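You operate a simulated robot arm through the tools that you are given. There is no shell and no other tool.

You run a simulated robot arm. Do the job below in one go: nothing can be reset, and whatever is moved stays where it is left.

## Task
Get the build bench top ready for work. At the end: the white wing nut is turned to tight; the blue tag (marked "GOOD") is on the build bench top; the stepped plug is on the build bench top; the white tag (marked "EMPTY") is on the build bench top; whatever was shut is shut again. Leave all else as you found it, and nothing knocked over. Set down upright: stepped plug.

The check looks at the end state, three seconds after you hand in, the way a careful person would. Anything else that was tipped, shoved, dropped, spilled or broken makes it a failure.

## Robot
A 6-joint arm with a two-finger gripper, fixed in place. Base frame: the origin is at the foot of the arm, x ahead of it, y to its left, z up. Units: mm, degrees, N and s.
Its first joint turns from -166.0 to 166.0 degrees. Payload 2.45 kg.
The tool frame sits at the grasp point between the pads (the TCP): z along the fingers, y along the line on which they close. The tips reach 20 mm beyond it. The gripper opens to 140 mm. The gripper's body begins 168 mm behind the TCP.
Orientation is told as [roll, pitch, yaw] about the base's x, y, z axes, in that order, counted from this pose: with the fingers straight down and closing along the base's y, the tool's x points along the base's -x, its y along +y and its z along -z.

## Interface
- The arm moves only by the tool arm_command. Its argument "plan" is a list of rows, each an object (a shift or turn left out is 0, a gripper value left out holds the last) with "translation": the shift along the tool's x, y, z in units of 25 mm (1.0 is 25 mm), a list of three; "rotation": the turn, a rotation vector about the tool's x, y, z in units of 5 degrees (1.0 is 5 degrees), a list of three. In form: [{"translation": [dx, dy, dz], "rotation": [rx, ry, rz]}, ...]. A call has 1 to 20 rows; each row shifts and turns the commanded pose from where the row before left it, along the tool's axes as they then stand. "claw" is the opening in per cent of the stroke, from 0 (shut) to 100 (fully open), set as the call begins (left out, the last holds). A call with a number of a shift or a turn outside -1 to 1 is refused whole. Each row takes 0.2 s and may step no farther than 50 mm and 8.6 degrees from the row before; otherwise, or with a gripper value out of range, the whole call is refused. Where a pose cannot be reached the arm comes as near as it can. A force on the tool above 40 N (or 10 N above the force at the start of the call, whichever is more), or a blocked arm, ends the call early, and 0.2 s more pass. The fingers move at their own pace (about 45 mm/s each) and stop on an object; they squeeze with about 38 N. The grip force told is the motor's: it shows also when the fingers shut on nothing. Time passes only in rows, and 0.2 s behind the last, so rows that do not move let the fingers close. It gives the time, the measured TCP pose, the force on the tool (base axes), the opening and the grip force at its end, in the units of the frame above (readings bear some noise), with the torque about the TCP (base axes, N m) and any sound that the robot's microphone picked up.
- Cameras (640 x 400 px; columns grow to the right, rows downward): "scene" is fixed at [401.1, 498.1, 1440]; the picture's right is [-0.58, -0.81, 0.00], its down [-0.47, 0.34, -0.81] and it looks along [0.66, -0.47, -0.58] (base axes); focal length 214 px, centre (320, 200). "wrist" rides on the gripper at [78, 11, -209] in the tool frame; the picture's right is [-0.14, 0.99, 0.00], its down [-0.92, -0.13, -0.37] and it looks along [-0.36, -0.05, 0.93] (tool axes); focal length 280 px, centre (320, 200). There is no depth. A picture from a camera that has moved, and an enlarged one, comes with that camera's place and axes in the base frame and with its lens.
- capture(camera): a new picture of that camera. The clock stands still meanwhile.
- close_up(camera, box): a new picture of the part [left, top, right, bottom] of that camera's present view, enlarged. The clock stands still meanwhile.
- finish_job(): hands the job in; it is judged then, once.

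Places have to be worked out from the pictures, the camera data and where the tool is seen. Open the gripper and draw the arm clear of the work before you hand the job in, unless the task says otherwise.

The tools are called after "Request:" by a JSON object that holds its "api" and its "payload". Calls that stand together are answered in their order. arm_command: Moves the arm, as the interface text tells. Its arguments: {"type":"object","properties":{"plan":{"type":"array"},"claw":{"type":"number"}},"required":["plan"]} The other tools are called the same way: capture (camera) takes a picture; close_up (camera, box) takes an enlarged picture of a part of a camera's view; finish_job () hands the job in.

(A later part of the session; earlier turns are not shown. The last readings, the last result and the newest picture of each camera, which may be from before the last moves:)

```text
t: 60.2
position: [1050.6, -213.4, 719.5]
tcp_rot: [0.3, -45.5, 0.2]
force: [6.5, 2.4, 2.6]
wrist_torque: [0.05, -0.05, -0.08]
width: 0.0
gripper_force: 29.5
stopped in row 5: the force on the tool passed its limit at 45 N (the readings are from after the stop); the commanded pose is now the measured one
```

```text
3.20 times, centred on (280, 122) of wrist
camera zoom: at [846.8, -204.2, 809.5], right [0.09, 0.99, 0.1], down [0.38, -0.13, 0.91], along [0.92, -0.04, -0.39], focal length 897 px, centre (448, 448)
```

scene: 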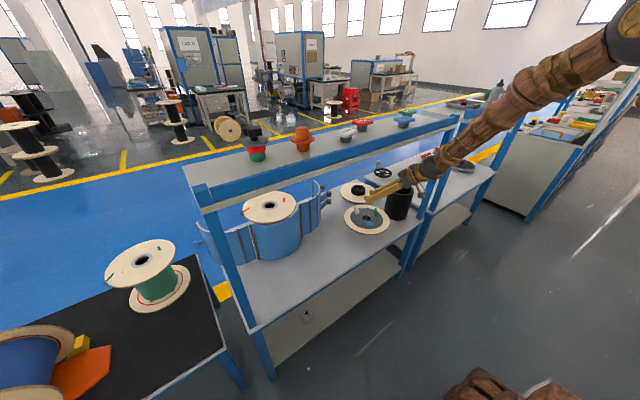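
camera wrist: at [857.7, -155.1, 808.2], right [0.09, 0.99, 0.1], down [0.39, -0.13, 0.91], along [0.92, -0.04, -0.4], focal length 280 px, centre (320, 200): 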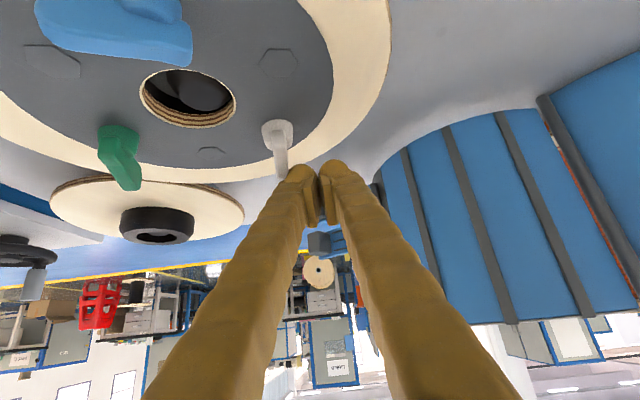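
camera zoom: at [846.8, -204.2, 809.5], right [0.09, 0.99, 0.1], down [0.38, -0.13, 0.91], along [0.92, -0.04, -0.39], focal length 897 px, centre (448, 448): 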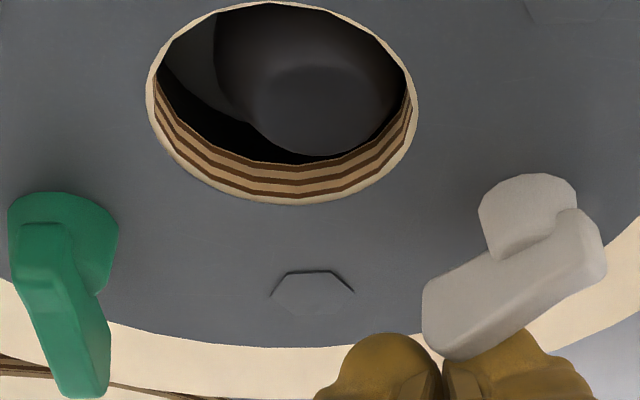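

The force spiked to 45 N as the slanted finger rode up on the lever, which now sits about 173° clockwise of its start relative to the disc. I'll check the whole scene for arm clearance before going on.

Request:
{"api": "capture", "payload": {"camera": "scene"}}

Request:
{"api": "close_up", "payload": {"camera": "scene", "box": [360, 100, 520, 200]}}

```text
taken
```

scene: 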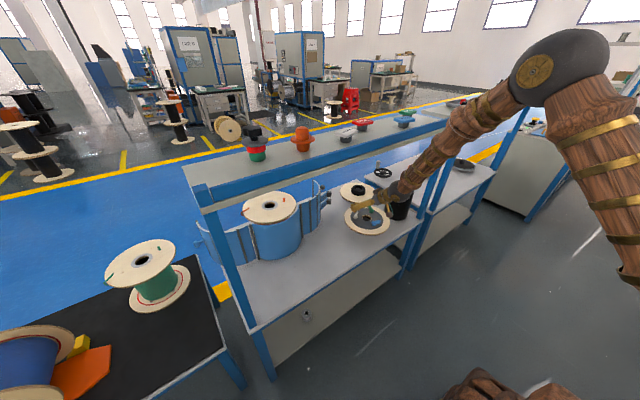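

```text
4.00 times, centred on (440, 150) of scene
camera zoom: at [401.1, 498.1, 1440.0], right [-0.58, -0.81, 0.0], down [-0.47, 0.34, -0.81], along [0.66, -0.47, -0.58], focal length 858 px, centre (-160, 400)
```

zoom: 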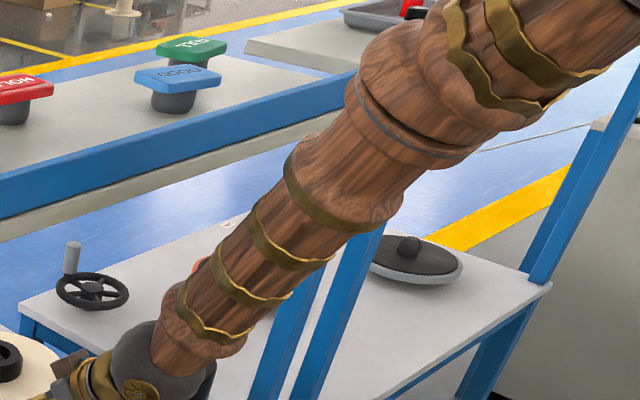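

The tool is nearly aligned with the forearm here, so I'll keep 45° and push with the fingers' vertical side instead. I'll lift, move to the lever's left side, lower, and push -y at its tip to see whether the nut or the disc turns.

Request:
{"api": "arm_command", "payload": {"plan": [{"translation": [-0.567, 0, -0.565]}, {"translation": [-0.567, 0, -0.565]}, {"translation": [-0.07, 0.85, 0.07]}, {"translation": [-0.07, 0.85, 0.07]}, {"translation": [0.65, 0, 0.65]}, {"translation": [0.65, 0, 0.65]}]}}

Request:
{"api": "close_up", "payload": {"camera": "scene", "box": [340, 197, 396, 232]}}

Request:
{"api": "close_up", "payload": {"camera": "wrist", "box": [180, 60, 380, 185]}}

```text
t: 61.6
position: [1054.6, -171.5, 712.6]
tcp_rot: [0.2, -45.4, 0.3]
force: [0.2, 0.4, 0.7]
wrist_torque: [0.01, 0.03, 0.0]
width: 0.3
gripper_force: 29.4
```

```text
11.43 times, centred on (368, 214) of scene
camera zoom: at [401.1, 498.1, 1440.0], right [-0.58, -0.81, 0.0], down [-0.47, 0.34, -0.81], along [0.66, -0.47, -0.58], focal length 2451 px, centre (-229, 34)
```

zoom: 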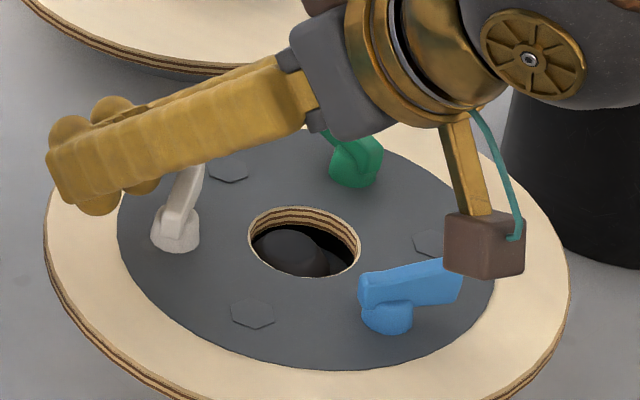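

```text
3.20 times, centred on (280, 122) of wrist
camera zoom: at [851.3, -162.5, 803.4], right [0.09, 0.99, 0.1], down [0.39, -0.13, 0.91], along [0.92, -0.04, -0.39], focal length 897 px, centre (448, 448)
```

zoom: 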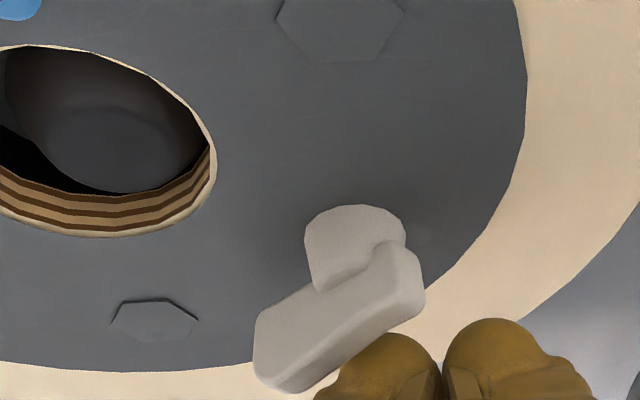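

Request:
{"api": "arm_command", "payload": {"plan": [{"translation": [0, -0.16, 0]}, {"translation": [0, -0.16, 0]}, {"translation": [0, -0.16, 0]}]}}

Request:
{"api": "close_up", "payload": {"camera": "scene", "box": [340, 197, 396, 232]}}

Request:
{"api": "close_up", "payload": {"camera": "wrist", "box": [180, 60, 380, 185]}}

```text
t: 62.4
position: [1055.7, -181.9, 711.5]
tcp_rot: [0.3, -45.4, 0.3]
force: [0.0, 0.0, 0.1]
wrist_torque: [0.0, -0.02, 0.01]
width: 0.0
gripper_force: 29.1
```

```text
11.43 times, centred on (368, 214) of scene
camera zoom: at [401.1, 498.1, 1440.0], right [-0.58, -0.81, 0.0], down [-0.47, 0.34, -0.81], along [0.66, -0.47, -0.58], focal length 2451 px, centre (-229, 34)
```

zoom: 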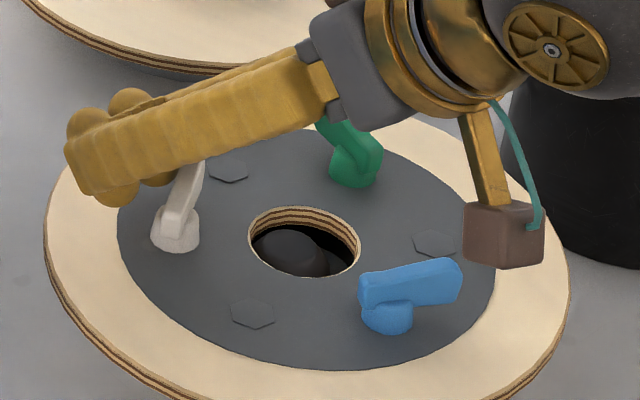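

```text
3.20 times, centred on (280, 122) of wrist
camera zoom: at [851.4, -174.0, 803.1], right [0.09, 0.99, 0.1], down [0.39, -0.13, 0.91], along [0.92, -0.04, -0.39], focal length 897 px, centre (448, 448)
```

zoom: 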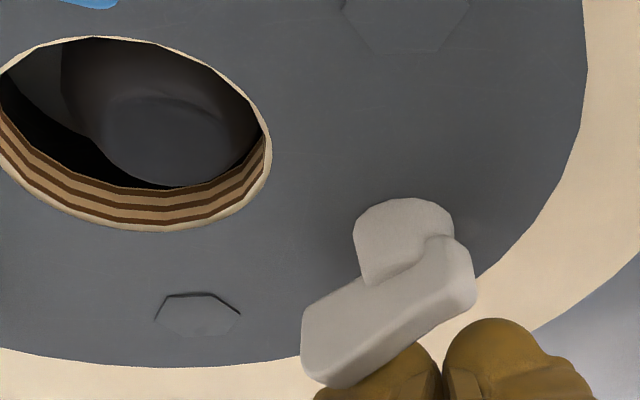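

Request:
{"api": "arm_command", "payload": {"plan": [{"translation": [0, -0.16, 0]}, {"translation": [0, -0.16, 0]}, {"translation": [0, -0.16, 0]}, {"translation": [0, -0.16, 0]}]}}

Request:
{"api": "close_up", "payload": {"camera": "scene", "box": [340, 197, 396, 232]}}

Request:
{"api": "close_up", "payload": {"camera": "wrist", "box": [180, 60, 380, 185]}}

```text
t: 63.4
position: [1056.2, -198.7, 713.7]
tcp_rot: [0.3, -45.5, 0.3]
force: [1.7, 1.7, 2.7]
wrist_torque: [-0.02, 0.01, -0.03]
width: 0.0
gripper_force: 28.8
```

```text
11.43 times, centred on (368, 214) of scene
camera zoom: at [401.1, 498.1, 1440.0], right [-0.58, -0.81, 0.0], down [-0.47, 0.34, -0.81], along [0.66, -0.47, -0.58], focal length 2451 px, centre (-229, 34)
```

zoom: 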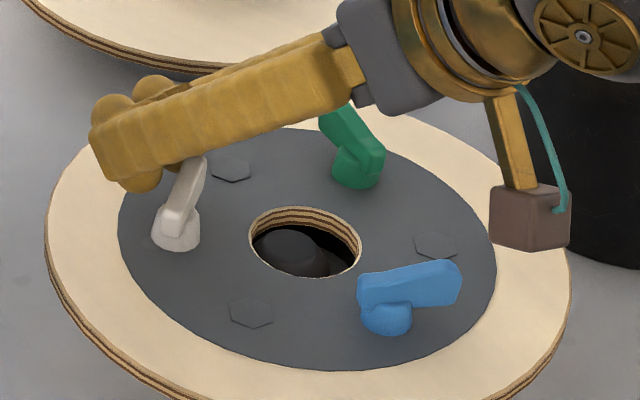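

```text
3.20 times, centred on (280, 122) of wrist
camera zoom: at [851.8, -189.9, 803.7], right [0.09, 0.99, 0.1], down [0.38, -0.13, 0.91], along [0.92, -0.04, -0.39], focal length 897 px, centre (448, 448)
```

zoom: 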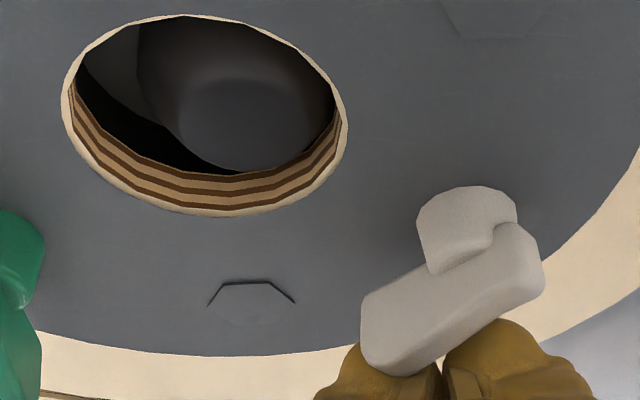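

The nut turns out to sit lower than I assumed, so the finger is sliding over the lever. I'll lift, return to its left side, come in lower at z ≈ 702, and push -y again.

Request:
{"api": "arm_command", "payload": {"plan": [{"translation": [-0.567, 0, -0.565]}, {"translation": [-0.567, 0, -0.565]}, {"translation": [0, 0.8, 0]}, {"translation": [0, 0.8, 0]}, {"translation": [0.73, 0, 0.73]}, {"translation": [0.73, 0, 0.73]}]}}

Request:
{"api": "arm_command", "payload": {"plan": [{"translation": [0, -0.16, 0]}, {"translation": [0, -0.16, 0]}, {"translation": [0, -0.16, 0]}, {"translation": [0, -0.16, 0]}, {"translation": [0, -0.16, 0]}]}}

Request:
{"api": "close_up", "payload": {"camera": "scene", "box": [340, 197, 396, 232]}}

Request:
{"api": "close_up", "payload": {"camera": "wrist", "box": [180, 60, 380, 185]}}

```text
t: 64.8
position: [1054.5, -158.5, 702.1]
tcp_rot: [0.3, -45.4, 0.2]
force: [-0.1, 0.2, 0.7]
wrist_torque: [0.03, 0.02, 0.01]
width: 0.0
gripper_force: 29.4
```

```text
t: 66.0
position: [1058.5, -175.5, 704.2]
tcp_rot: [0.2, -45.8, 0.5]
force: [6.0, 4.3, 3.6]
wrist_torque: [-0.1, 0.11, 0.04]
width: 0.0
gripper_force: 29.7
stopped in row 5: the force on the tool passed its limit at 43 N (the readings are from after the stop); the commanded pose is now the measured one
```

```text
11.43 times, centred on (368, 214) of scene
camera zoom: at [401.1, 498.1, 1440.0], right [-0.58, -0.81, 0.0], down [-0.47, 0.34, -0.81], along [0.66, -0.47, -0.58], focal length 2451 px, centre (-229, 34)
```

zoom: 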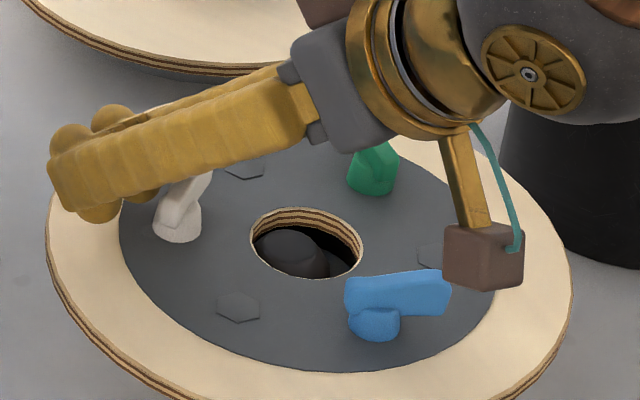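

```text
3.20 times, centred on (280, 122) of wrist
camera zoom: at [853.6, -167.0, 793.5], right [0.08, 0.99, 0.1], down [0.38, -0.13, 0.92], along [0.92, -0.04, -0.39], focal length 897 px, centre (448, 448)
```

zoom: 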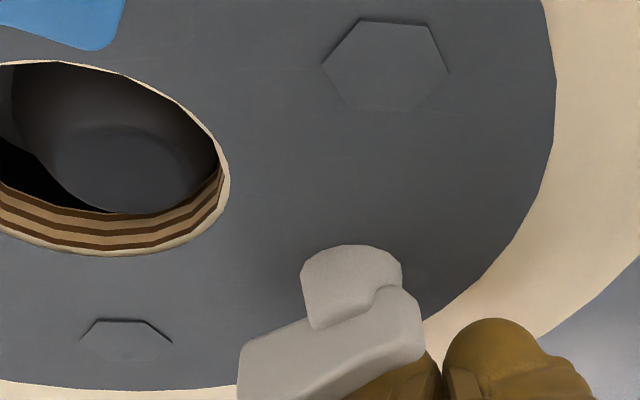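

The force hit 43 N while the lever kept its angle to the disc (about -110°, i.e. 180° from the start), so it looks like a hard stop. As a discriminating test I'll pull at the tip from the far side at the lower height: a locked nut would swing the disc counter-clockwise, while a free nut would keep turning clockwise.

Request:
{"api": "arm_command", "payload": {"plan": [{"translation": [-0.2, 0.2, 0.2]}, {"translation": [-0.2, 0, 0.2]}, {"translation": [0, -0.7, 0]}, {"translation": [0, -0.7, 0]}]}}

Request:
{"api": "close_up", "payload": {"camera": "scene", "box": [340, 197, 396, 232]}}

Request:
{"api": "arm_command", "payload": {"plan": [{"translation": [0.085, 0, -0.085]}, {"translation": [0.085, 0, -0.085]}, {"translation": [0.085, 0, -0.085]}, {"translation": [0.085, 0, -0.085]}, {"translation": [0.085, 0, -0.085]}]}}

Request:
{"api": "close_up", "payload": {"camera": "scene", "box": [340, 197, 396, 232]}}

Request:
{"api": "close_up", "payload": {"camera": "wrist", "box": [180, 60, 380, 185]}}

```text
t: 67.0
position: [1072.1, -206.7, 703.3]
tcp_rot: [0.3, -45.7, 0.4]
force: [-0.2, -0.1, 0.5]
wrist_torque: [-0.02, 0.02, 0.01]
width: 0.0
gripper_force: 29.2
```

```text
11.43 times, centred on (368, 214) of scene
camera zoom: at [401.1, 498.1, 1440.0], right [-0.58, -0.81, 0.0], down [-0.47, 0.34, -0.81], along [0.66, -0.47, -0.58], focal length 2451 px, centre (-229, 34)
```

zoom: 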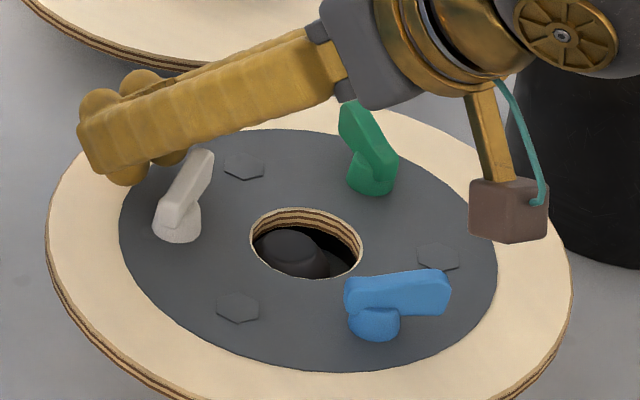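

```text
t: 68.1
position: [1063.7, -205.0, 706.6]
tcp_rot: [0.3, -46.1, 0.5]
force: [2.9, -0.4, 4.1]
wrist_torque: [-0.03, 0.05, -0.01]
width: 0.0
gripper_force: 29.4
stopped in row 5: the force on the tool passed its limit at 44 N (the readings are from after the stop); the commanded pose is now the measured one
```

```text
11.43 times, centred on (368, 214) of scene
camera zoom: at [401.1, 498.1, 1440.0], right [-0.58, -0.81, 0.0], down [-0.47, 0.34, -0.81], along [0.66, -0.47, -0.58], focal length 2451 px, centre (-229, 34)
```

zoom: 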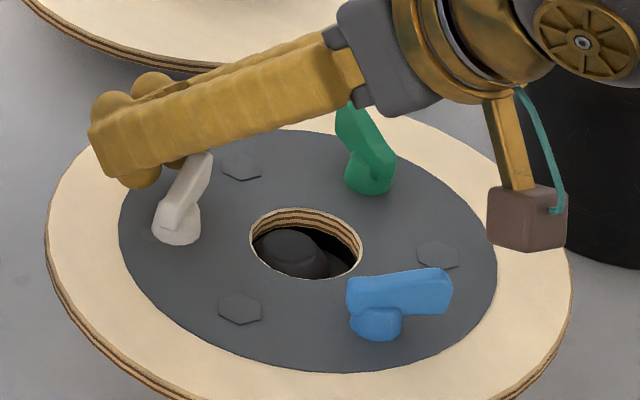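

```text
3.20 times, centred on (280, 122) of wrist
camera zoom: at [857.9, -197.3, 795.8], right [0.08, 0.99, 0.1], down [0.37, -0.13, 0.92], along [0.92, -0.04, -0.38], focal length 897 px, centre (448, 448)
```

zoom: 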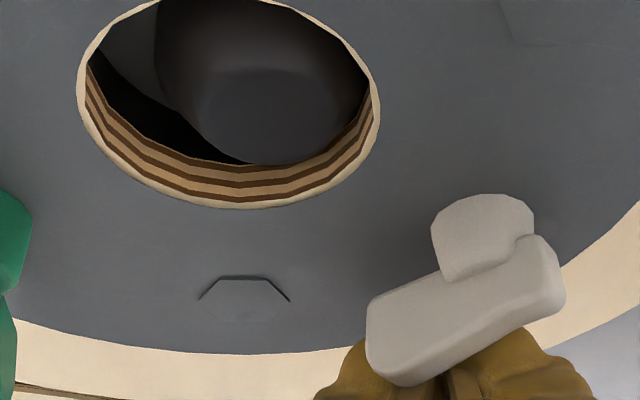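

The nut withstood 44 N at its tip without turning, so the white wing nut is tight, a half turn from the start. Now I'll restore the disc: lift over, come down in front of the green hub and push it ahead to swing the disc about 15° counter-clockwise.

Request:
{"api": "arm_command", "payload": {"plan": [{"translation": [-0.6, 0, 0.0]}, {"translation": [-0.567, 0, -0.565]}, {"translation": [-0.567, 0, -0.565]}, {"translation": [-0.567, 0, -0.565]}, {"translation": [0.8, -0.76, -0.77]}, {"translation": [0.8, -0.76, -0.77]}, {"translation": [0.8, -0.76, -0.77]}, {"translation": [0.8, -0.76, -0.77]}, {"translation": [0.8, -0.76, -0.77]}]}}

Request:
{"api": "capture", "payload": {"camera": "wrist"}}

Request:
{"api": "close_up", "payload": {"camera": "scene", "box": [340, 197, 396, 232]}}

```text
t: 70.1
position: [934.5, -301.8, 771.5]
tcp_rot: [0.3, -46.1, 0.5]
force: [0.4, -0.9, 0.1]
wrist_torque: [0.02, -0.01, 0.01]
width: 0.0
gripper_force: 29.2
```

```text
taken
camera wrist: at [729.6, -294.0, 860.5], right [0.08, 0.99, 0.1], down [0.37, -0.13, 0.92], along [0.92, -0.04, -0.38], focal length 280 px, centre (320, 200)
```

wrist: 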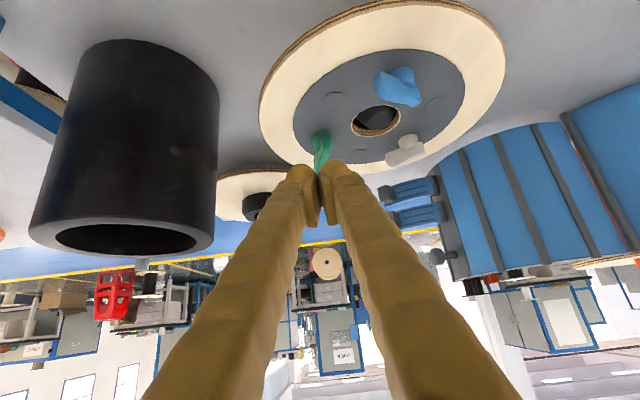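

```text
11.43 times, centred on (368, 214) of scene
camera zoom: at [401.1, 498.1, 1440.0], right [-0.58, -0.81, 0.0], down [-0.47, 0.34, -0.81], along [0.66, -0.47, -0.58], focal length 2451 px, centre (-229, 34)
```

zoom: 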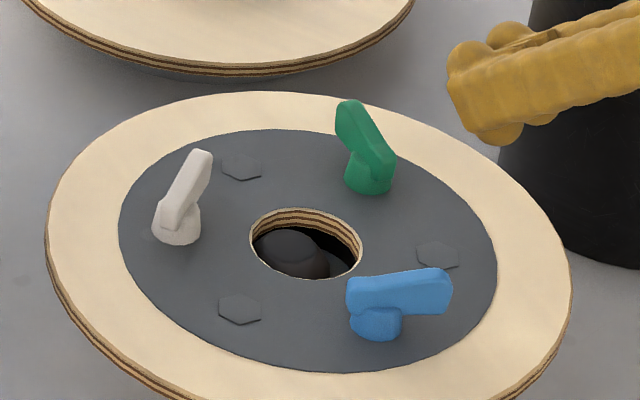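

Request:
{"api": "arm_command", "payload": {"plan": [{"translation": [0.7, 0.02, 0.675]}, {"translation": [0.7, 0.02, 0.675]}, {"translation": [0.7, 0.02, 0.675]}, {"translation": [-0.139, 0, 0.144]}, {"translation": [-0.139, 0, 0.144]}, {"translation": [-0.139, 0, 0.144]}, {"translation": [-0.139, 0, 0.144]}, {"translation": [-0.139, 0, 0.144]}, {"translation": [-0.139, 0, 0.144]}, {"translation": [-0.139, 0, 0.144]}, {"translation": [-0.139, 0, 0.144]}]}}

Request:
{"api": "close_up", "payload": {"camera": "scene", "box": [340, 197, 396, 232]}}

```text
t: 72.5
position: [975.8, -299.8, 698.9]
tcp_rot: [0.3, -46.0, 0.5]
force: [-0.2, 0.5, 0.8]
wrist_torque: [0.0, 0.0, 0.02]
width: 0.0
gripper_force: 29.8
```

```text
11.43 times, centred on (368, 214) of scene
camera zoom: at [401.1, 498.1, 1440.0], right [-0.58, -0.81, 0.0], down [-0.47, 0.34, -0.81], along [0.66, -0.47, -0.58], focal length 2451 px, centre (-229, 34)
```

zoom: 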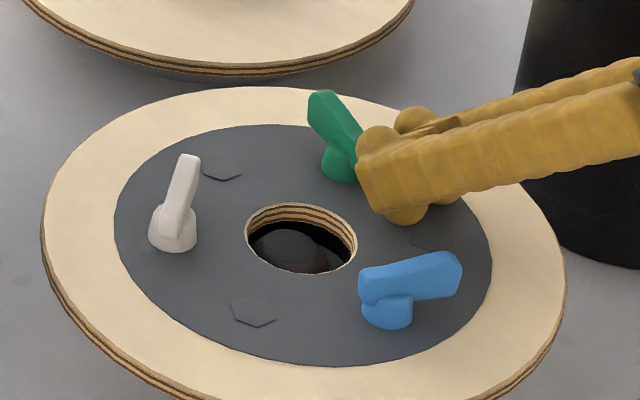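

Request:
{"api": "arm_command", "payload": {"plan": [{"translation": [-0.139, 0, 0.144]}]}}

Request:
{"api": "arm_command", "payload": {"plan": [{"translation": [0.5, 0, -0.55]}, {"translation": [0.5, 0, -0.55]}, {"translation": [0.5, 0, -0.55]}, {"translation": [0, 0, -1]}, {"translation": [0, 0, -1]}, {"translation": [0, 0, -1]}, {"translation": [0, 0, -1]}, {"translation": [0, 0, -1]}]}}

Request:
{"api": "close_up", "payload": {"camera": "scene", "box": [340, 197, 396, 232]}}

Request:
{"api": "close_up", "payload": {"camera": "scene", "box": [220, 160, 440, 298]}}

```text
t: 72.9
position: [980.0, -299.6, 698.8]
tcp_rot: [0.2, -46.1, 0.6]
force: [-1.0, -0.1, 0.6]
wrist_torque: [0.01, -0.01, 0.0]
width: 0.0
gripper_force: 29.5
```

```text
t: 74.7
position: [834.0, -301.3, 786.4]
tcp_rot: [0.3, -46.0, 0.6]
force: [0.4, 0.1, -0.6]
wrist_torque: [0.01, 0.01, -0.02]
width: 0.0
gripper_force: 29.2
```

```text
11.43 times, centred on (368, 214) of scene
camera zoom: at [401.1, 498.1, 1440.0], right [-0.58, -0.81, 0.0], down [-0.47, 0.34, -0.81], along [0.66, -0.47, -0.58], focal length 2451 px, centre (-229, 34)
```

zoom: 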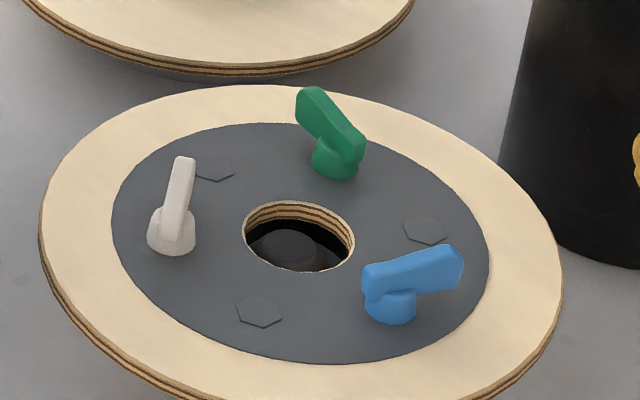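

```text
2.90 times, centred on (330, 229) of scene
camera zoom: at [401.1, 498.1, 1440.0], right [-0.58, -0.81, 0.0], down [-0.47, 0.34, -0.81], along [0.66, -0.47, -0.58], focal length 622 px, centre (291, 116)
```

zoom: 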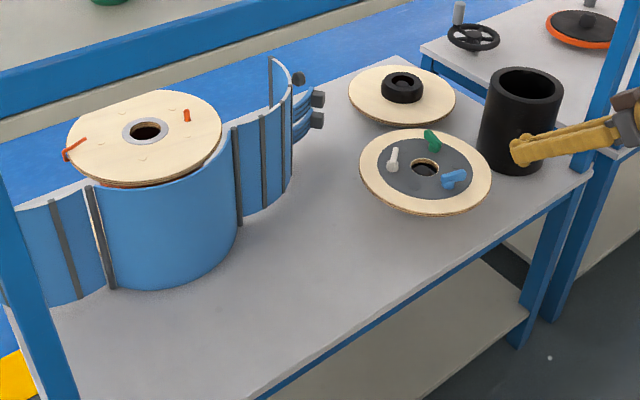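

The disc is back within about 4 mm and a few degrees of its original pose. To verify that the blue and green levers were not disturbed, I'll return to the pose of an early reference picture and compare.

Request:
{"api": "arm_command", "payload": {"claw": 100, "plan": [{"translation": [-0.33, 0.904, 0.192]}, {"translation": [-0.33, 0.904, 0.192]}, {"translation": [-0.33, 0.904, 0.192]}, {"translation": [-0.33, 0.904, 0.192]}, {"translation": [-0.33, 0.904, 0.192], "rotation": [0.08, 0.18, 0.08]}, {}, {}]}}

Request:
{"api": "close_up", "payload": {"camera": "wrist", "box": [240, 100, 368, 180]}}

Request:
{"api": "capture", "payload": {"camera": "wrist"}}

```text
t: 76.3
position: [877.1, -188.8, 801.7]
tcp_rot: [0.4, -45.2, -0.1]
force: [-0.1, -0.9, 0.0]
wrist_torque: [0.02, 0.02, 0.0]
width: 140.1
gripper_force: 0.0
```

```text
5.00 times, centred on (304, 140) of wrist
camera zoom: at [674.3, -178.4, 893.1], right [0.09, 0.99, 0.1], down [0.39, -0.13, 0.91], along [0.92, -0.05, -0.4], focal length 1402 px, centre (400, 500)
```

zoom: 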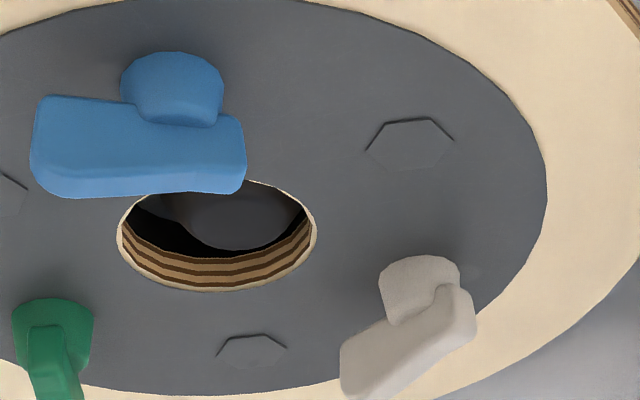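

```text
taken
camera wrist: at [674.3, -178.4, 893.1], right [0.09, 0.99, 0.1], down [0.39, -0.13, 0.91], along [0.92, -0.05, -0.4], focal length 280 px, centre (320, 200)
```

wrist: 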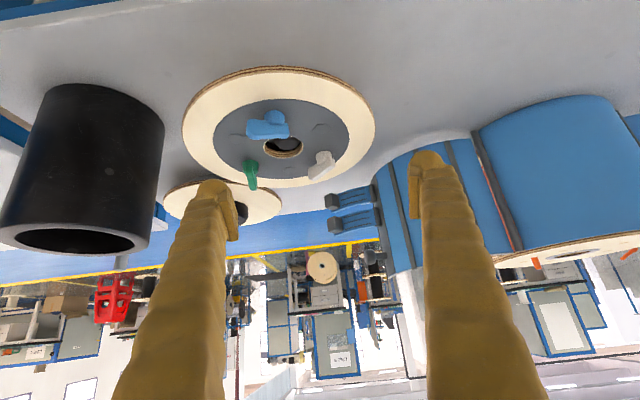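

The blue lever looks unchanged, but the green one may have turned a little from my pushes. I'll go back to the earlier, farther reference pose for an exact comparison.

Request:
{"api": "arm_command", "payload": {"plan": [{"translation": [-0.11, 0, -0.98]}, {"translation": [-0.11, 0, -0.98]}, {"translation": [-0.11, 0, -0.98]}, {"translation": [-0.11, 0, -0.98]}, {"translation": [-0.11, 0, -0.98]}, {"translation": [-0.11, 0, -0.98]}, {"translation": [-0.11, 0, -0.98]}, {"translation": [-0.11, 0, -0.98]}]}}

Request:
{"api": "close_up", "payload": {"camera": "wrist", "box": [215, 50, 375, 150]}}

```text
t: 78.1
position: [755.7, -189.2, 956.2]
tcp_rot: [0.2, -45.2, 0.0]
force: [0.1, 0.5, -0.1]
wrist_torque: [0.01, 0.0, -0.01]
width: 139.9
gripper_force: 0.1
```

```text
4.00 times, centred on (295, 100) of wrist
camera zoom: at [551.7, -179.4, 1047.8], right [0.09, 0.99, 0.1], down [0.39, -0.13, 0.91], along [0.92, -0.05, -0.4], focal length 1122 px, centre (420, 600)
```

zoom: 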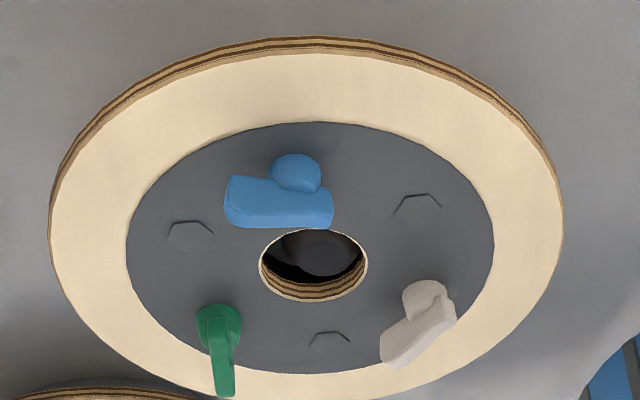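

Disc and blue match the reference closely, but the green lever has turned roughly 10° clockwise from my pushes. I'll straddle it with the open fingers and nudge its tip back.

Request:
{"api": "arm_command", "payload": {"claw": 42, "plan": [{"translation": [-0.095, -0.32, 0.923]}, {"translation": [-0.095, -0.32, 0.923]}, {"translation": [-0.095, -0.32, 0.923]}, {"translation": [-0.095, -0.32, 0.923]}, {"translation": [-0.095, -0.32, 0.923]}, {"translation": [-0.095, -0.32, 0.923]}, {"translation": [-0.095, -0.32, 0.923]}, {"translation": [-0.095, -0.32, 0.923]}, {"translation": [-0.095, -0.32, 0.923]}, {"translation": [-0.095, -0.32, 0.923]}, {"translation": [-0.095, -0.32, 0.923]}, {"translation": [-0.095, -0.32, 0.923]}]}}

Request:
{"api": "capture", "payload": {"camera": "wrist"}}

Request:
{"api": "close_up", "payload": {"camera": "wrist", "box": [240, 90, 400, 190]}}

```text
t: 80.7
position: [972.3, -283.6, 778.7]
tcp_rot: [0.3, -45.2, 0.0]
force: [-0.3, 0.1, 0.1]
wrist_torque: [0.0, 0.05, 0.0]
width: 58.9
gripper_force: 0.1
```

```text
taken
camera wrist: at [768.8, -274.3, 870.5], right [0.09, 0.99, 0.1], down [0.39, -0.13, 0.91], along [0.92, -0.05, -0.4], focal length 280 px, centre (320, 200)
```

wrist: 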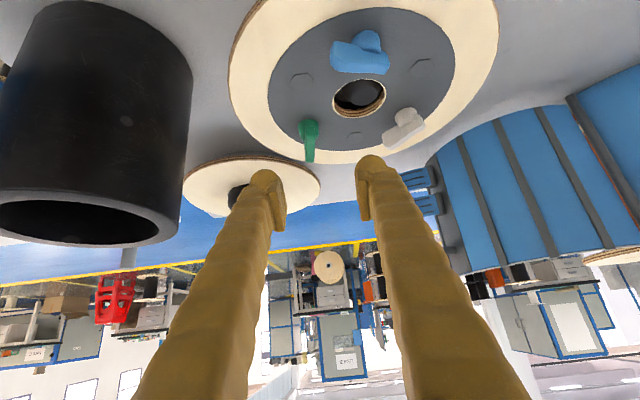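

```text
4.00 times, centred on (320, 140) of wrist
camera zoom: at [768.8, -274.3, 870.5], right [0.09, 0.99, 0.1], down [0.39, -0.13, 0.91], along [0.92, -0.05, -0.4], focal length 1122 px, centre (320, 440)
```

zoom: 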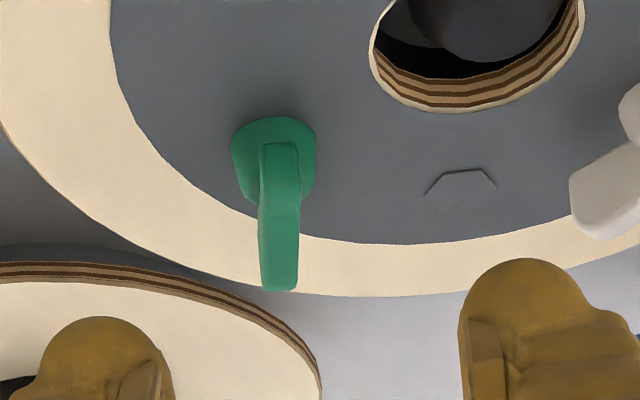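

Request:
{"api": "arm_command", "payload": {"plan": [{"translation": [0, 0, 0.87]}, {"translation": [0, 0, 0.87]}, {"translation": [0, 0, 0.87]}, {"translation": [0, 0, 0.87]}, {"translation": [0, 0, 0.8]}, {"translation": [0, 0.14, 0]}, {"translation": [0, 0.14, 0]}]}}

Request:
{"api": "close_up", "payload": {"camera": "wrist", "box": [240, 110, 400, 210]}}

Request:
{"api": "close_up", "payload": {"camera": "scene", "box": [340, 197, 396, 232]}}

```text
t: 82.3
position: [1049.9, -276.6, 704.0]
tcp_rot: [0.3, -45.2, -0.1]
force: [0.1, 0.6, -0.7]
wrist_torque: [0.02, -0.01, 0.01]
width: 58.9
gripper_force: 0.0
```

```text
4.00 times, centred on (320, 160) of wrist
camera zoom: at [845.5, -266.3, 795.5], right [0.09, 0.99, 0.1], down [0.39, -0.13, 0.91], along [0.92, -0.05, -0.4], focal length 1122 px, centre (320, 360)
```

zoom: 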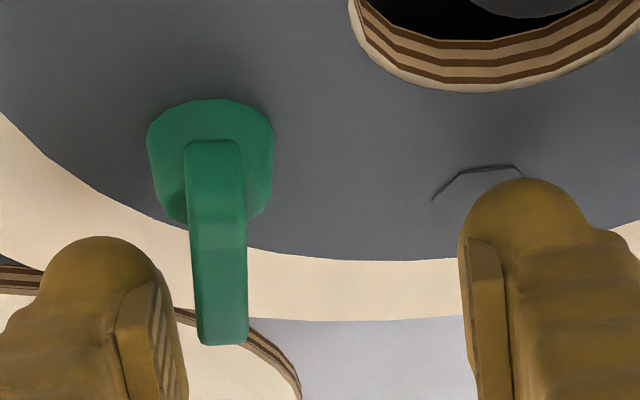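

```text
11.43 times, centred on (368, 214) of scene
camera zoom: at [401.1, 498.1, 1440.0], right [-0.58, -0.81, 0.0], down [-0.47, 0.34, -0.81], along [0.66, -0.47, -0.58], focal length 2451 px, centre (-229, 34)
```

zoom: 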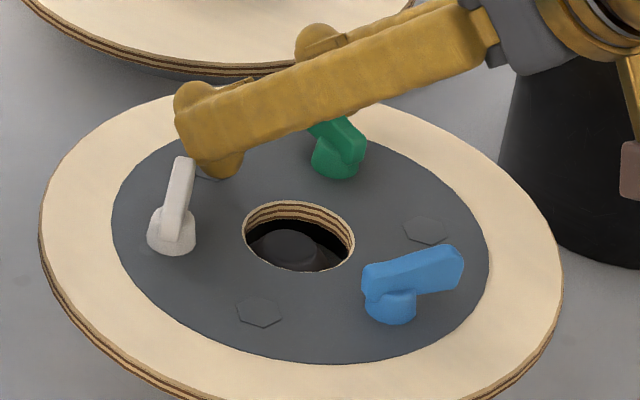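

Request:
{"api": "arm_command", "payload": {"plan": [{"translation": [0, 0.12, 0]}, {"translation": [0, 0.12, 0]}]}}

Request:
{"api": "close_up", "payload": {"camera": "wrist", "box": [240, 110, 400, 210]}}

```text
t: 82.9
position: [1048.5, -271.1, 702.8]
tcp_rot: [0.4, -45.2, 0.0]
force: [-0.4, 0.2, 0.5]
wrist_torque: [-0.01, 0.04, -0.03]
width: 58.7
gripper_force: 0.0
```

```text
4.00 times, centred on (320, 160) of wrist
camera zoom: at [845.3, -260.7, 795.4], right [0.09, 0.99, 0.1], down [0.39, -0.13, 0.91], along [0.92, -0.05, -0.4], focal length 1122 px, centre (320, 360)
```

zoom: 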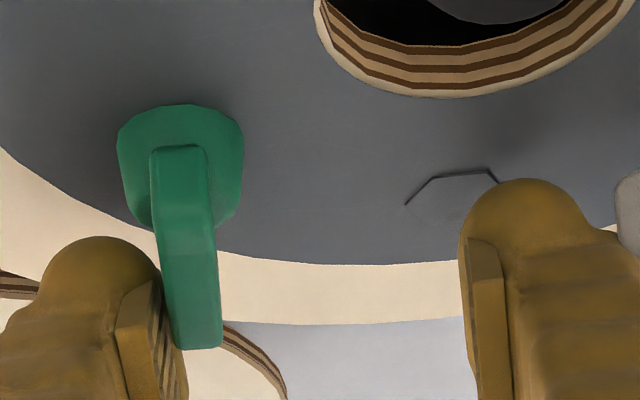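

Request:
{"api": "arm_command", "payload": {"plan": [{"translation": [0, 0.12, 0]}]}}

Request:
{"api": "close_up", "payload": {"camera": "wrist", "box": [240, 110, 400, 210]}}

```text
t: 83.3
position: [1048.1, -267.8, 703.9]
tcp_rot: [0.2, -45.2, -0.1]
force: [-0.2, -0.1, 0.0]
wrist_torque: [-0.02, -0.01, -0.03]
width: 58.7
gripper_force: 0.1
```

```text
4.00 times, centred on (320, 160) of wrist
camera zoom: at [845.1, -257.7, 795.4], right [0.09, 0.99, 0.1], down [0.39, -0.13, 0.91], along [0.92, -0.05, -0.4], focal length 1122 px, centre (320, 360)
```

zoom: 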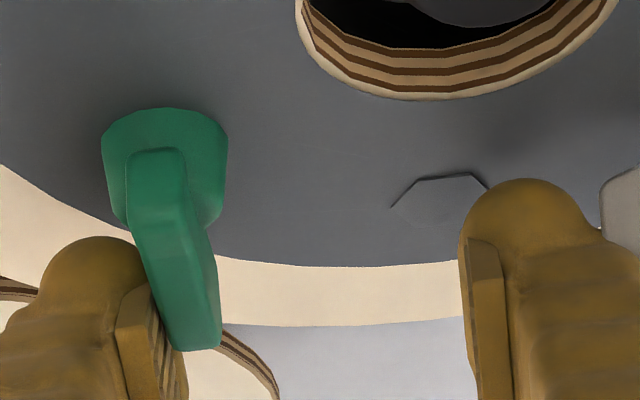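

The green lever has turned back about 7°. I'll ease off and return to the reference pose to compare.

Request:
{"api": "arm_command", "payload": {"plan": [{"translation": [0, -0.2, 0]}, {"translation": [0, 0, -0.87]}, {"translation": [0, 0, -0.87]}, {"translation": [0, 0, -0.87]}, {"translation": [0, 0, -0.87]}, {"translation": [0, 0, -0.8]}, {"translation": [0.095, 0.29, -0.923]}, {"translation": [0.095, 0.29, -0.923]}, {"translation": [0.095, 0.29, -0.923]}, {"translation": [0.095, 0.29, -0.923]}, {"translation": [0.095, 0.29, -0.923]}, {"translation": [0.095, 0.29, -0.923]}, {"translation": [0.095, 0.29, -0.923]}, {"translation": [0.095, 0.29, -0.923]}, {"translation": [0.095, 0.29, -0.923]}, {"translation": [0.095, 0.29, -0.923]}, {"translation": [0.095, 0.29, -0.923]}, {"translation": [0.095, 0.29, -0.923]}]}}

Request:
{"api": "close_up", "payload": {"camera": "wrist", "box": [215, 50, 375, 150]}}

Request:
{"api": "close_up", "payload": {"camera": "scene", "box": [220, 160, 440, 298]}}

Request:
{"api": "close_up", "payload": {"camera": "scene", "box": [180, 90, 340, 190]}}

```text
t: 87.1
position: [754.5, -187.6, 955.3]
tcp_rot: [0.3, -45.2, -0.1]
force: [0.4, -0.4, 0.2]
wrist_torque: [0.01, 0.04, 0.04]
width: 58.7
gripper_force: 0.0
```

```text
4.00 times, centred on (295, 100) of wrist
camera zoom: at [551.3, -178.1, 1046.6], right [0.09, 0.99, 0.1], down [0.39, -0.13, 0.91], along [0.92, -0.05, -0.4], focal length 1122 px, centre (420, 600)
```

zoom: 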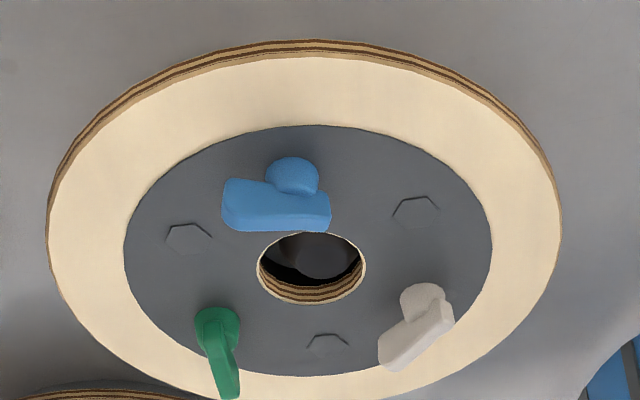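

```text
2.90 times, centred on (330, 229) of scene
camera zoom: at [401.1, 498.1, 1440.0], right [-0.58, -0.81, 0.0], down [-0.47, 0.34, -0.81], along [0.66, -0.47, -0.58], focal length 622 px, centre (291, 116)
```

zoom: 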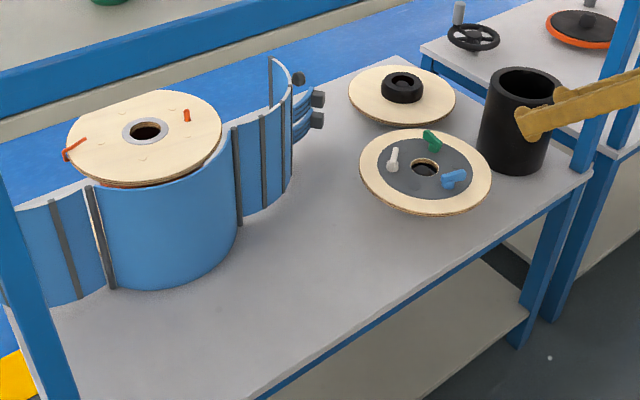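

```text
4.00 times, centred on (260, 140) of scene
camera zoom: at [401.1, 498.1, 1440.0], right [-0.58, -0.81, 0.0], down [-0.47, 0.34, -0.81], along [0.66, -0.47, -0.58], focal length 858 px, centre (560, 440)
```

zoom: 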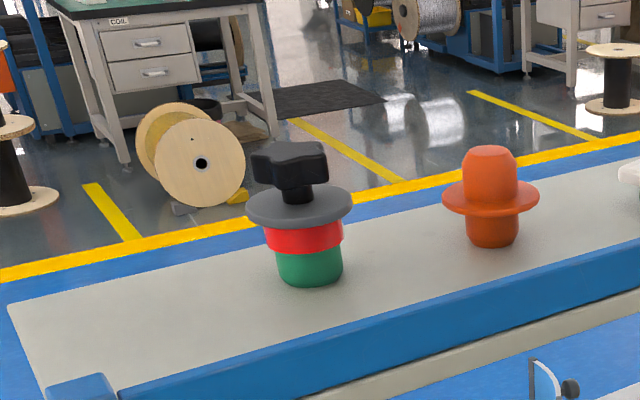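

The nut work is done: white is tight, and green, blue and the disc are back close to their original pose. Now for the tags and plug: I estimate EMPTY at (966, -20), GOOD at (969, -357) and the plug at (1003, 301), all on the shelf (z ≈ 1150). I'll back out and rise in front of the shelf to view EMPTY.

Request:
{"api": "arm_command", "payload": {"claw": 100, "plan": [{"translation": [0.705, 0, -0.71]}, {"translation": [0.705, 0, -0.71]}, {"translation": [0.705, 0, -0.71]}, {"translation": [0.705, 0, -0.71]}, {"translation": [-0.967, 0.6, -0.96]}, {"translation": [-0.967, 0.6, -0.96]}, {"translation": [-0.967, 0.6, -0.96]}, {"translation": [-0.967, 0.6, -0.96]}, {"translation": [-0.967, 0.6, -0.96]}, {"translation": [-0.967, 0.6, -0.96]}, {"translation": [-0.967, 0.6, -0.96]}, {"translation": [-0.967, 0.6, -0.96]}, {"translation": [-0.967, 0.6, -0.96]}, {"translation": [-0.967, 0.6, -0.96]}, {"translation": [-0.967, 0.6, -0.96]}]}}

Request:
{"api": "capture", "payload": {"camera": "wrist"}}

Request:
{"api": "capture", "payload": {"camera": "scene"}}

```text
t: 90.3
position: [655.5, -25.0, 1329.9]
tcp_rot: [0.3, -45.1, -0.1]
force: [0.0, 0.8, -1.1]
wrist_torque: [0.03, 0.01, -0.01]
width: 140.2
gripper_force: 0.0
```

```text
taken
camera wrist: at [451.6, -13.8, 1422.7], right [0.1, 0.99, 0.1], down [0.39, -0.13, 0.91], along [0.92, -0.05, -0.4], focal length 280 px, centre (320, 200)
```

wrist: 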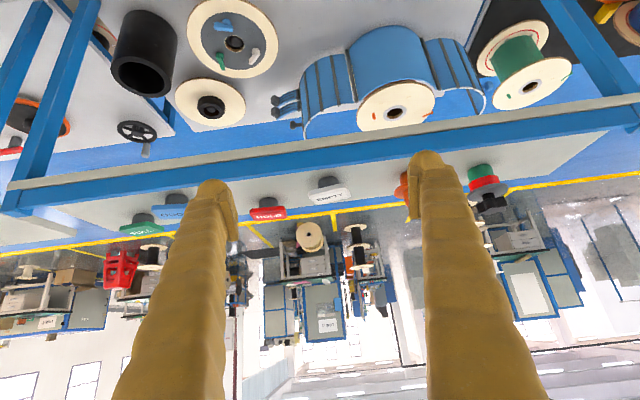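

```text
taken
```

scene: 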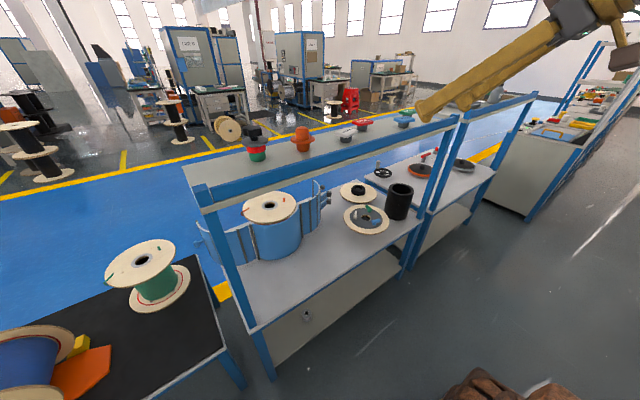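

Request:
{"api": "arm_command", "payload": {"plan": [{"translation": [-0.818, 0.04, 0.822]}, {"translation": [-0.818, 0.04, 0.822]}, {"translation": [-0.818, 0.04, 0.822]}, {"translation": [-0.818, 0.04, 0.822]}, {"translation": [-0.818, 0.04, 0.822]}]}}

Request:
{"api": "capture", "payload": {"camera": "wrist"}}

Request:
{"api": "close_up", "payload": {"camera": "wrist", "box": [240, 110, 400, 210]}}

Request:
{"api": "close_up", "payload": {"camera": "scene", "box": [290, 95, 450, 195]}}

```text
t: 91.5
position: [800.8, -19.4, 1330.6]
tcp_rot: [0.2, -45.2, 0.0]
force: [-0.8, 0.1, 1.1]
wrist_torque: [0.0, -0.01, 0.02]
width: 140.2
gripper_force: 0.1
```

```text
taken
camera wrist: at [596.4, -9.4, 1423.4], right [0.09, 0.99, 0.1], down [0.39, -0.13, 0.91], along [0.92, -0.05, -0.4], focal length 280 px, centre (320, 200)
```

wrist: 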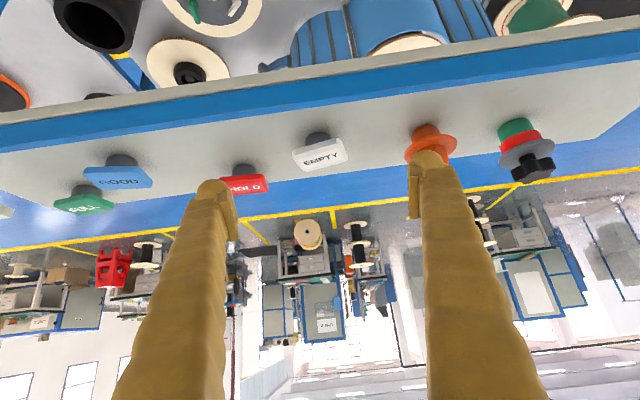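

```text
4.00 times, centred on (320, 160) of wrist
camera zoom: at [596.4, -9.4, 1423.4], right [0.09, 0.99, 0.1], down [0.39, -0.13, 0.91], along [0.92, -0.05, -0.4], focal length 1122 px, centre (320, 360)
```

zoom: 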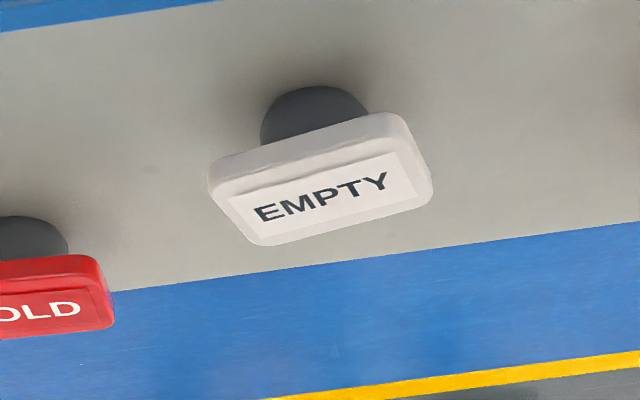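

```text
4.00 times, centred on (370, 145) of scene
camera zoom: at [401.1, 498.1, 1440.0], right [-0.58, -0.81, 0.0], down [-0.47, 0.34, -0.81], along [0.66, -0.47, -0.58], focal length 858 px, centre (120, 420)
```

zoom: 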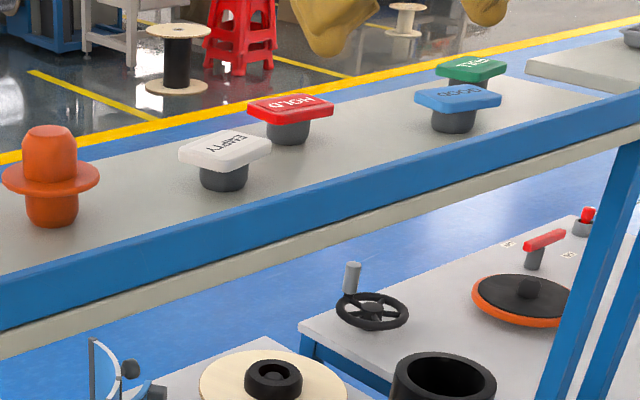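

EMPTY's plate is centred at (966, -20) with its top at z 1191, and it's about 80 × 42 mm, turned 16°. I'll turn the tool to +16° yaw, open to about 110 mm, and move above it.

Request:
{"api": "arm_command", "payload": {"claw": 80, "plan": [{"rotation": [-0.567, 0, -0.564]}, {"rotation": [-0.567, 0, -0.564]}, {"rotation": [-0.567, 0, -0.564]}, {"rotation": [-0.567, 0, -0.564]}, {"translation": [-0.353, -0.263, 0.927]}, {"translation": [-0.353, -0.263, 0.927]}, {"translation": [-0.353, -0.263, 0.927]}, {"translation": [-0.353, -0.263, 0.927]}, {"translation": [-0.353, -0.263, 0.927]}, {"translation": [-0.353, -0.263, 0.927]}, {"translation": [-0.353, -0.263, 0.927]}]}}

Request:
{"api": "capture", "payload": {"camera": "wrist"}}

Request:
{"api": "close_up", "payload": {"camera": "scene", "box": [290, 95, 450, 195]}}

```text
t: 93.9
position: [966.2, -19.1, 1261.1]
tcp_rot: [0.3, -45.3, 16.0]
force: [0.7, -0.5, -0.6]
wrist_torque: [-0.02, 0.0, -0.01]
width: 111.8
gripper_force: 0.0
```

```text
taken
camera wrist: at [767.3, -65.4, 1351.6], right [-0.18, 0.98, 0.1], down [0.41, -0.02, 0.91], along [0.89, 0.21, -0.4], focal length 280 px, centre (320, 200)
```

wrist: 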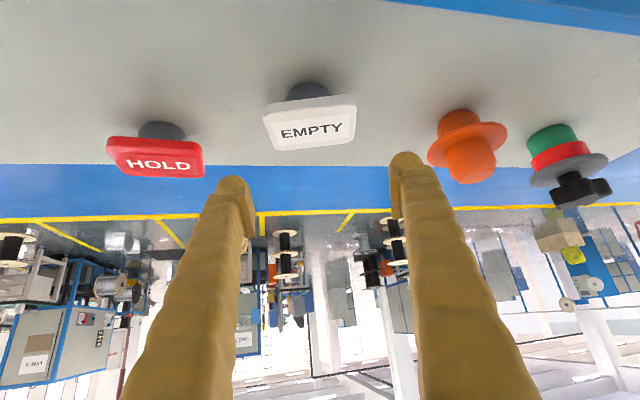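

```text
4.00 times, centred on (370, 145) of scene
camera zoom: at [401.1, 498.1, 1440.0], right [-0.58, -0.81, 0.0], down [-0.47, 0.34, -0.81], along [0.66, -0.47, -0.58], focal length 858 px, centre (120, 420)
```

zoom: 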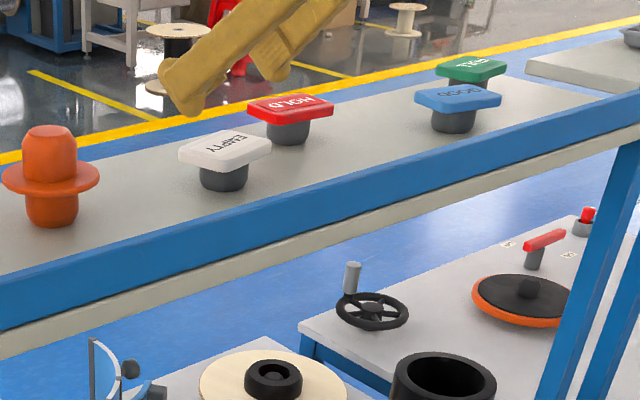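

EMPTY is centred between the fingers' planes. I'll descend 71 mm straight down to z ≈ 1190.

Request:
{"api": "arm_command", "payload": {"plan": [{"translation": [0.672, 0, 0.667]}, {"translation": [0.672, 0, 0.667]}, {"translation": [0.672, 0, 0.667]}]}}

Request:
{"api": "capture", "payload": {"camera": "wrist"}}

Request:
{"api": "close_up", "payload": {"camera": "scene", "box": [290, 95, 450, 195]}}

```text
t: 94.7
position: [965.1, -19.3, 1188.8]
tcp_rot: [0.2, -45.2, 15.9]
force: [-0.4, 0.4, 0.0]
wrist_torque: [0.0, -0.01, 0.02]
width: 112.2
gripper_force: 0.1
```

```text
taken
camera wrist: at [767.1, -65.5, 1280.4], right [-0.18, 0.98, 0.1], down [0.41, -0.02, 0.91], along [0.89, 0.21, -0.4], focal length 280 px, centre (320, 200)
```

wrist: 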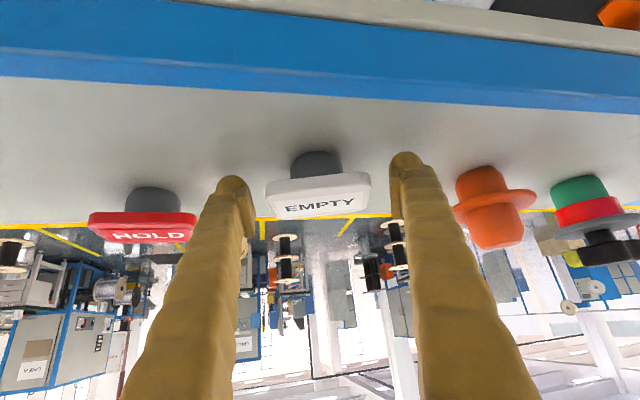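

```text
4.00 times, centred on (370, 145) of scene
camera zoom: at [401.1, 498.1, 1440.0], right [-0.58, -0.81, 0.0], down [-0.47, 0.34, -0.81], along [0.66, -0.47, -0.58], focal length 858 px, centre (120, 420)
```

zoom: 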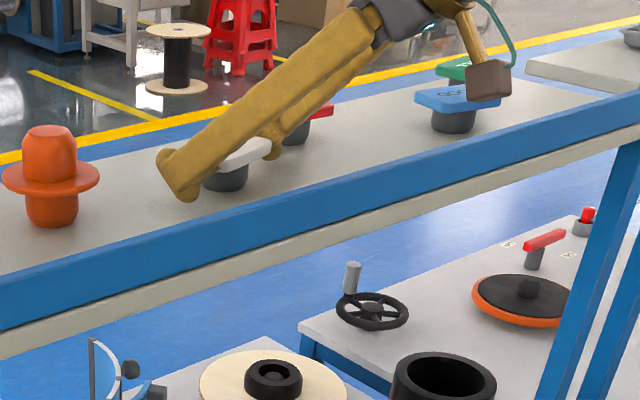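

Fingers straddle the EMPTY plate cleanly. I'll close on it.

Request:
{"api": "arm_command", "payload": {"claw": 0, "plan": [{}, {}, {}, {}, {}]}}

Request:
{"api": "close_up", "payload": {"camera": "scene", "box": [290, 95, 450, 195]}}

Request:
{"api": "capture", "payload": {"camera": "wrist"}}

```text
t: 95.9
position: [964.6, -18.2, 1189.1]
tcp_rot: [0.2, -45.2, 15.9]
force: [0.1, 0.0, -0.3]
wrist_torque: [-0.01, 0.01, 0.01]
width: 81.3
gripper_force: 37.8
```

```text
4.00 times, centred on (370, 145) of scene
camera zoom: at [401.1, 498.1, 1440.0], right [-0.58, -0.81, 0.0], down [-0.47, 0.34, -0.81], along [0.66, -0.47, -0.58], focal length 858 px, centre (120, 420)
```

zoom: 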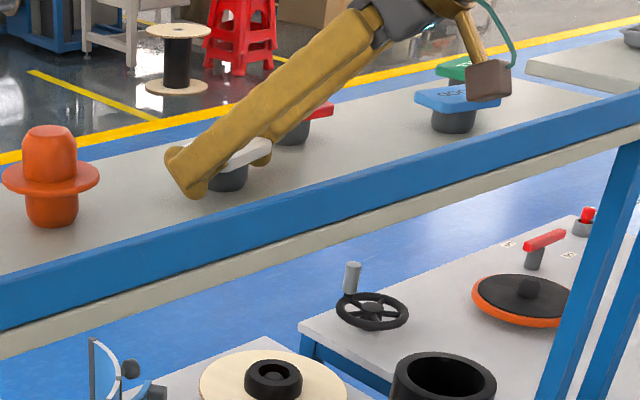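

```text
taken
camera wrist: at [767.0, -65.5, 1280.4], right [-0.18, 0.98, 0.1], down [0.41, -0.02, 0.91], along [0.89, 0.21, -0.4], focal length 280 px, centre (320, 200)
```

wrist: 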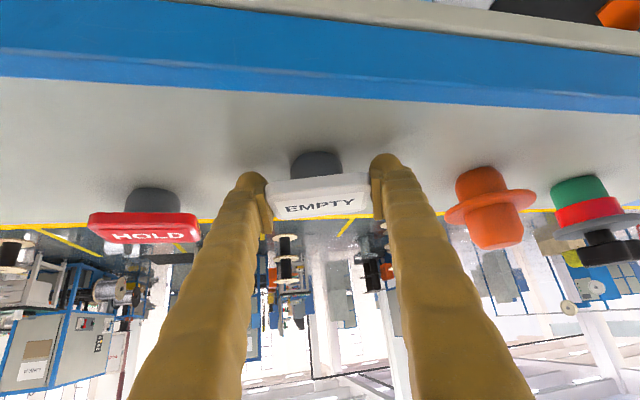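

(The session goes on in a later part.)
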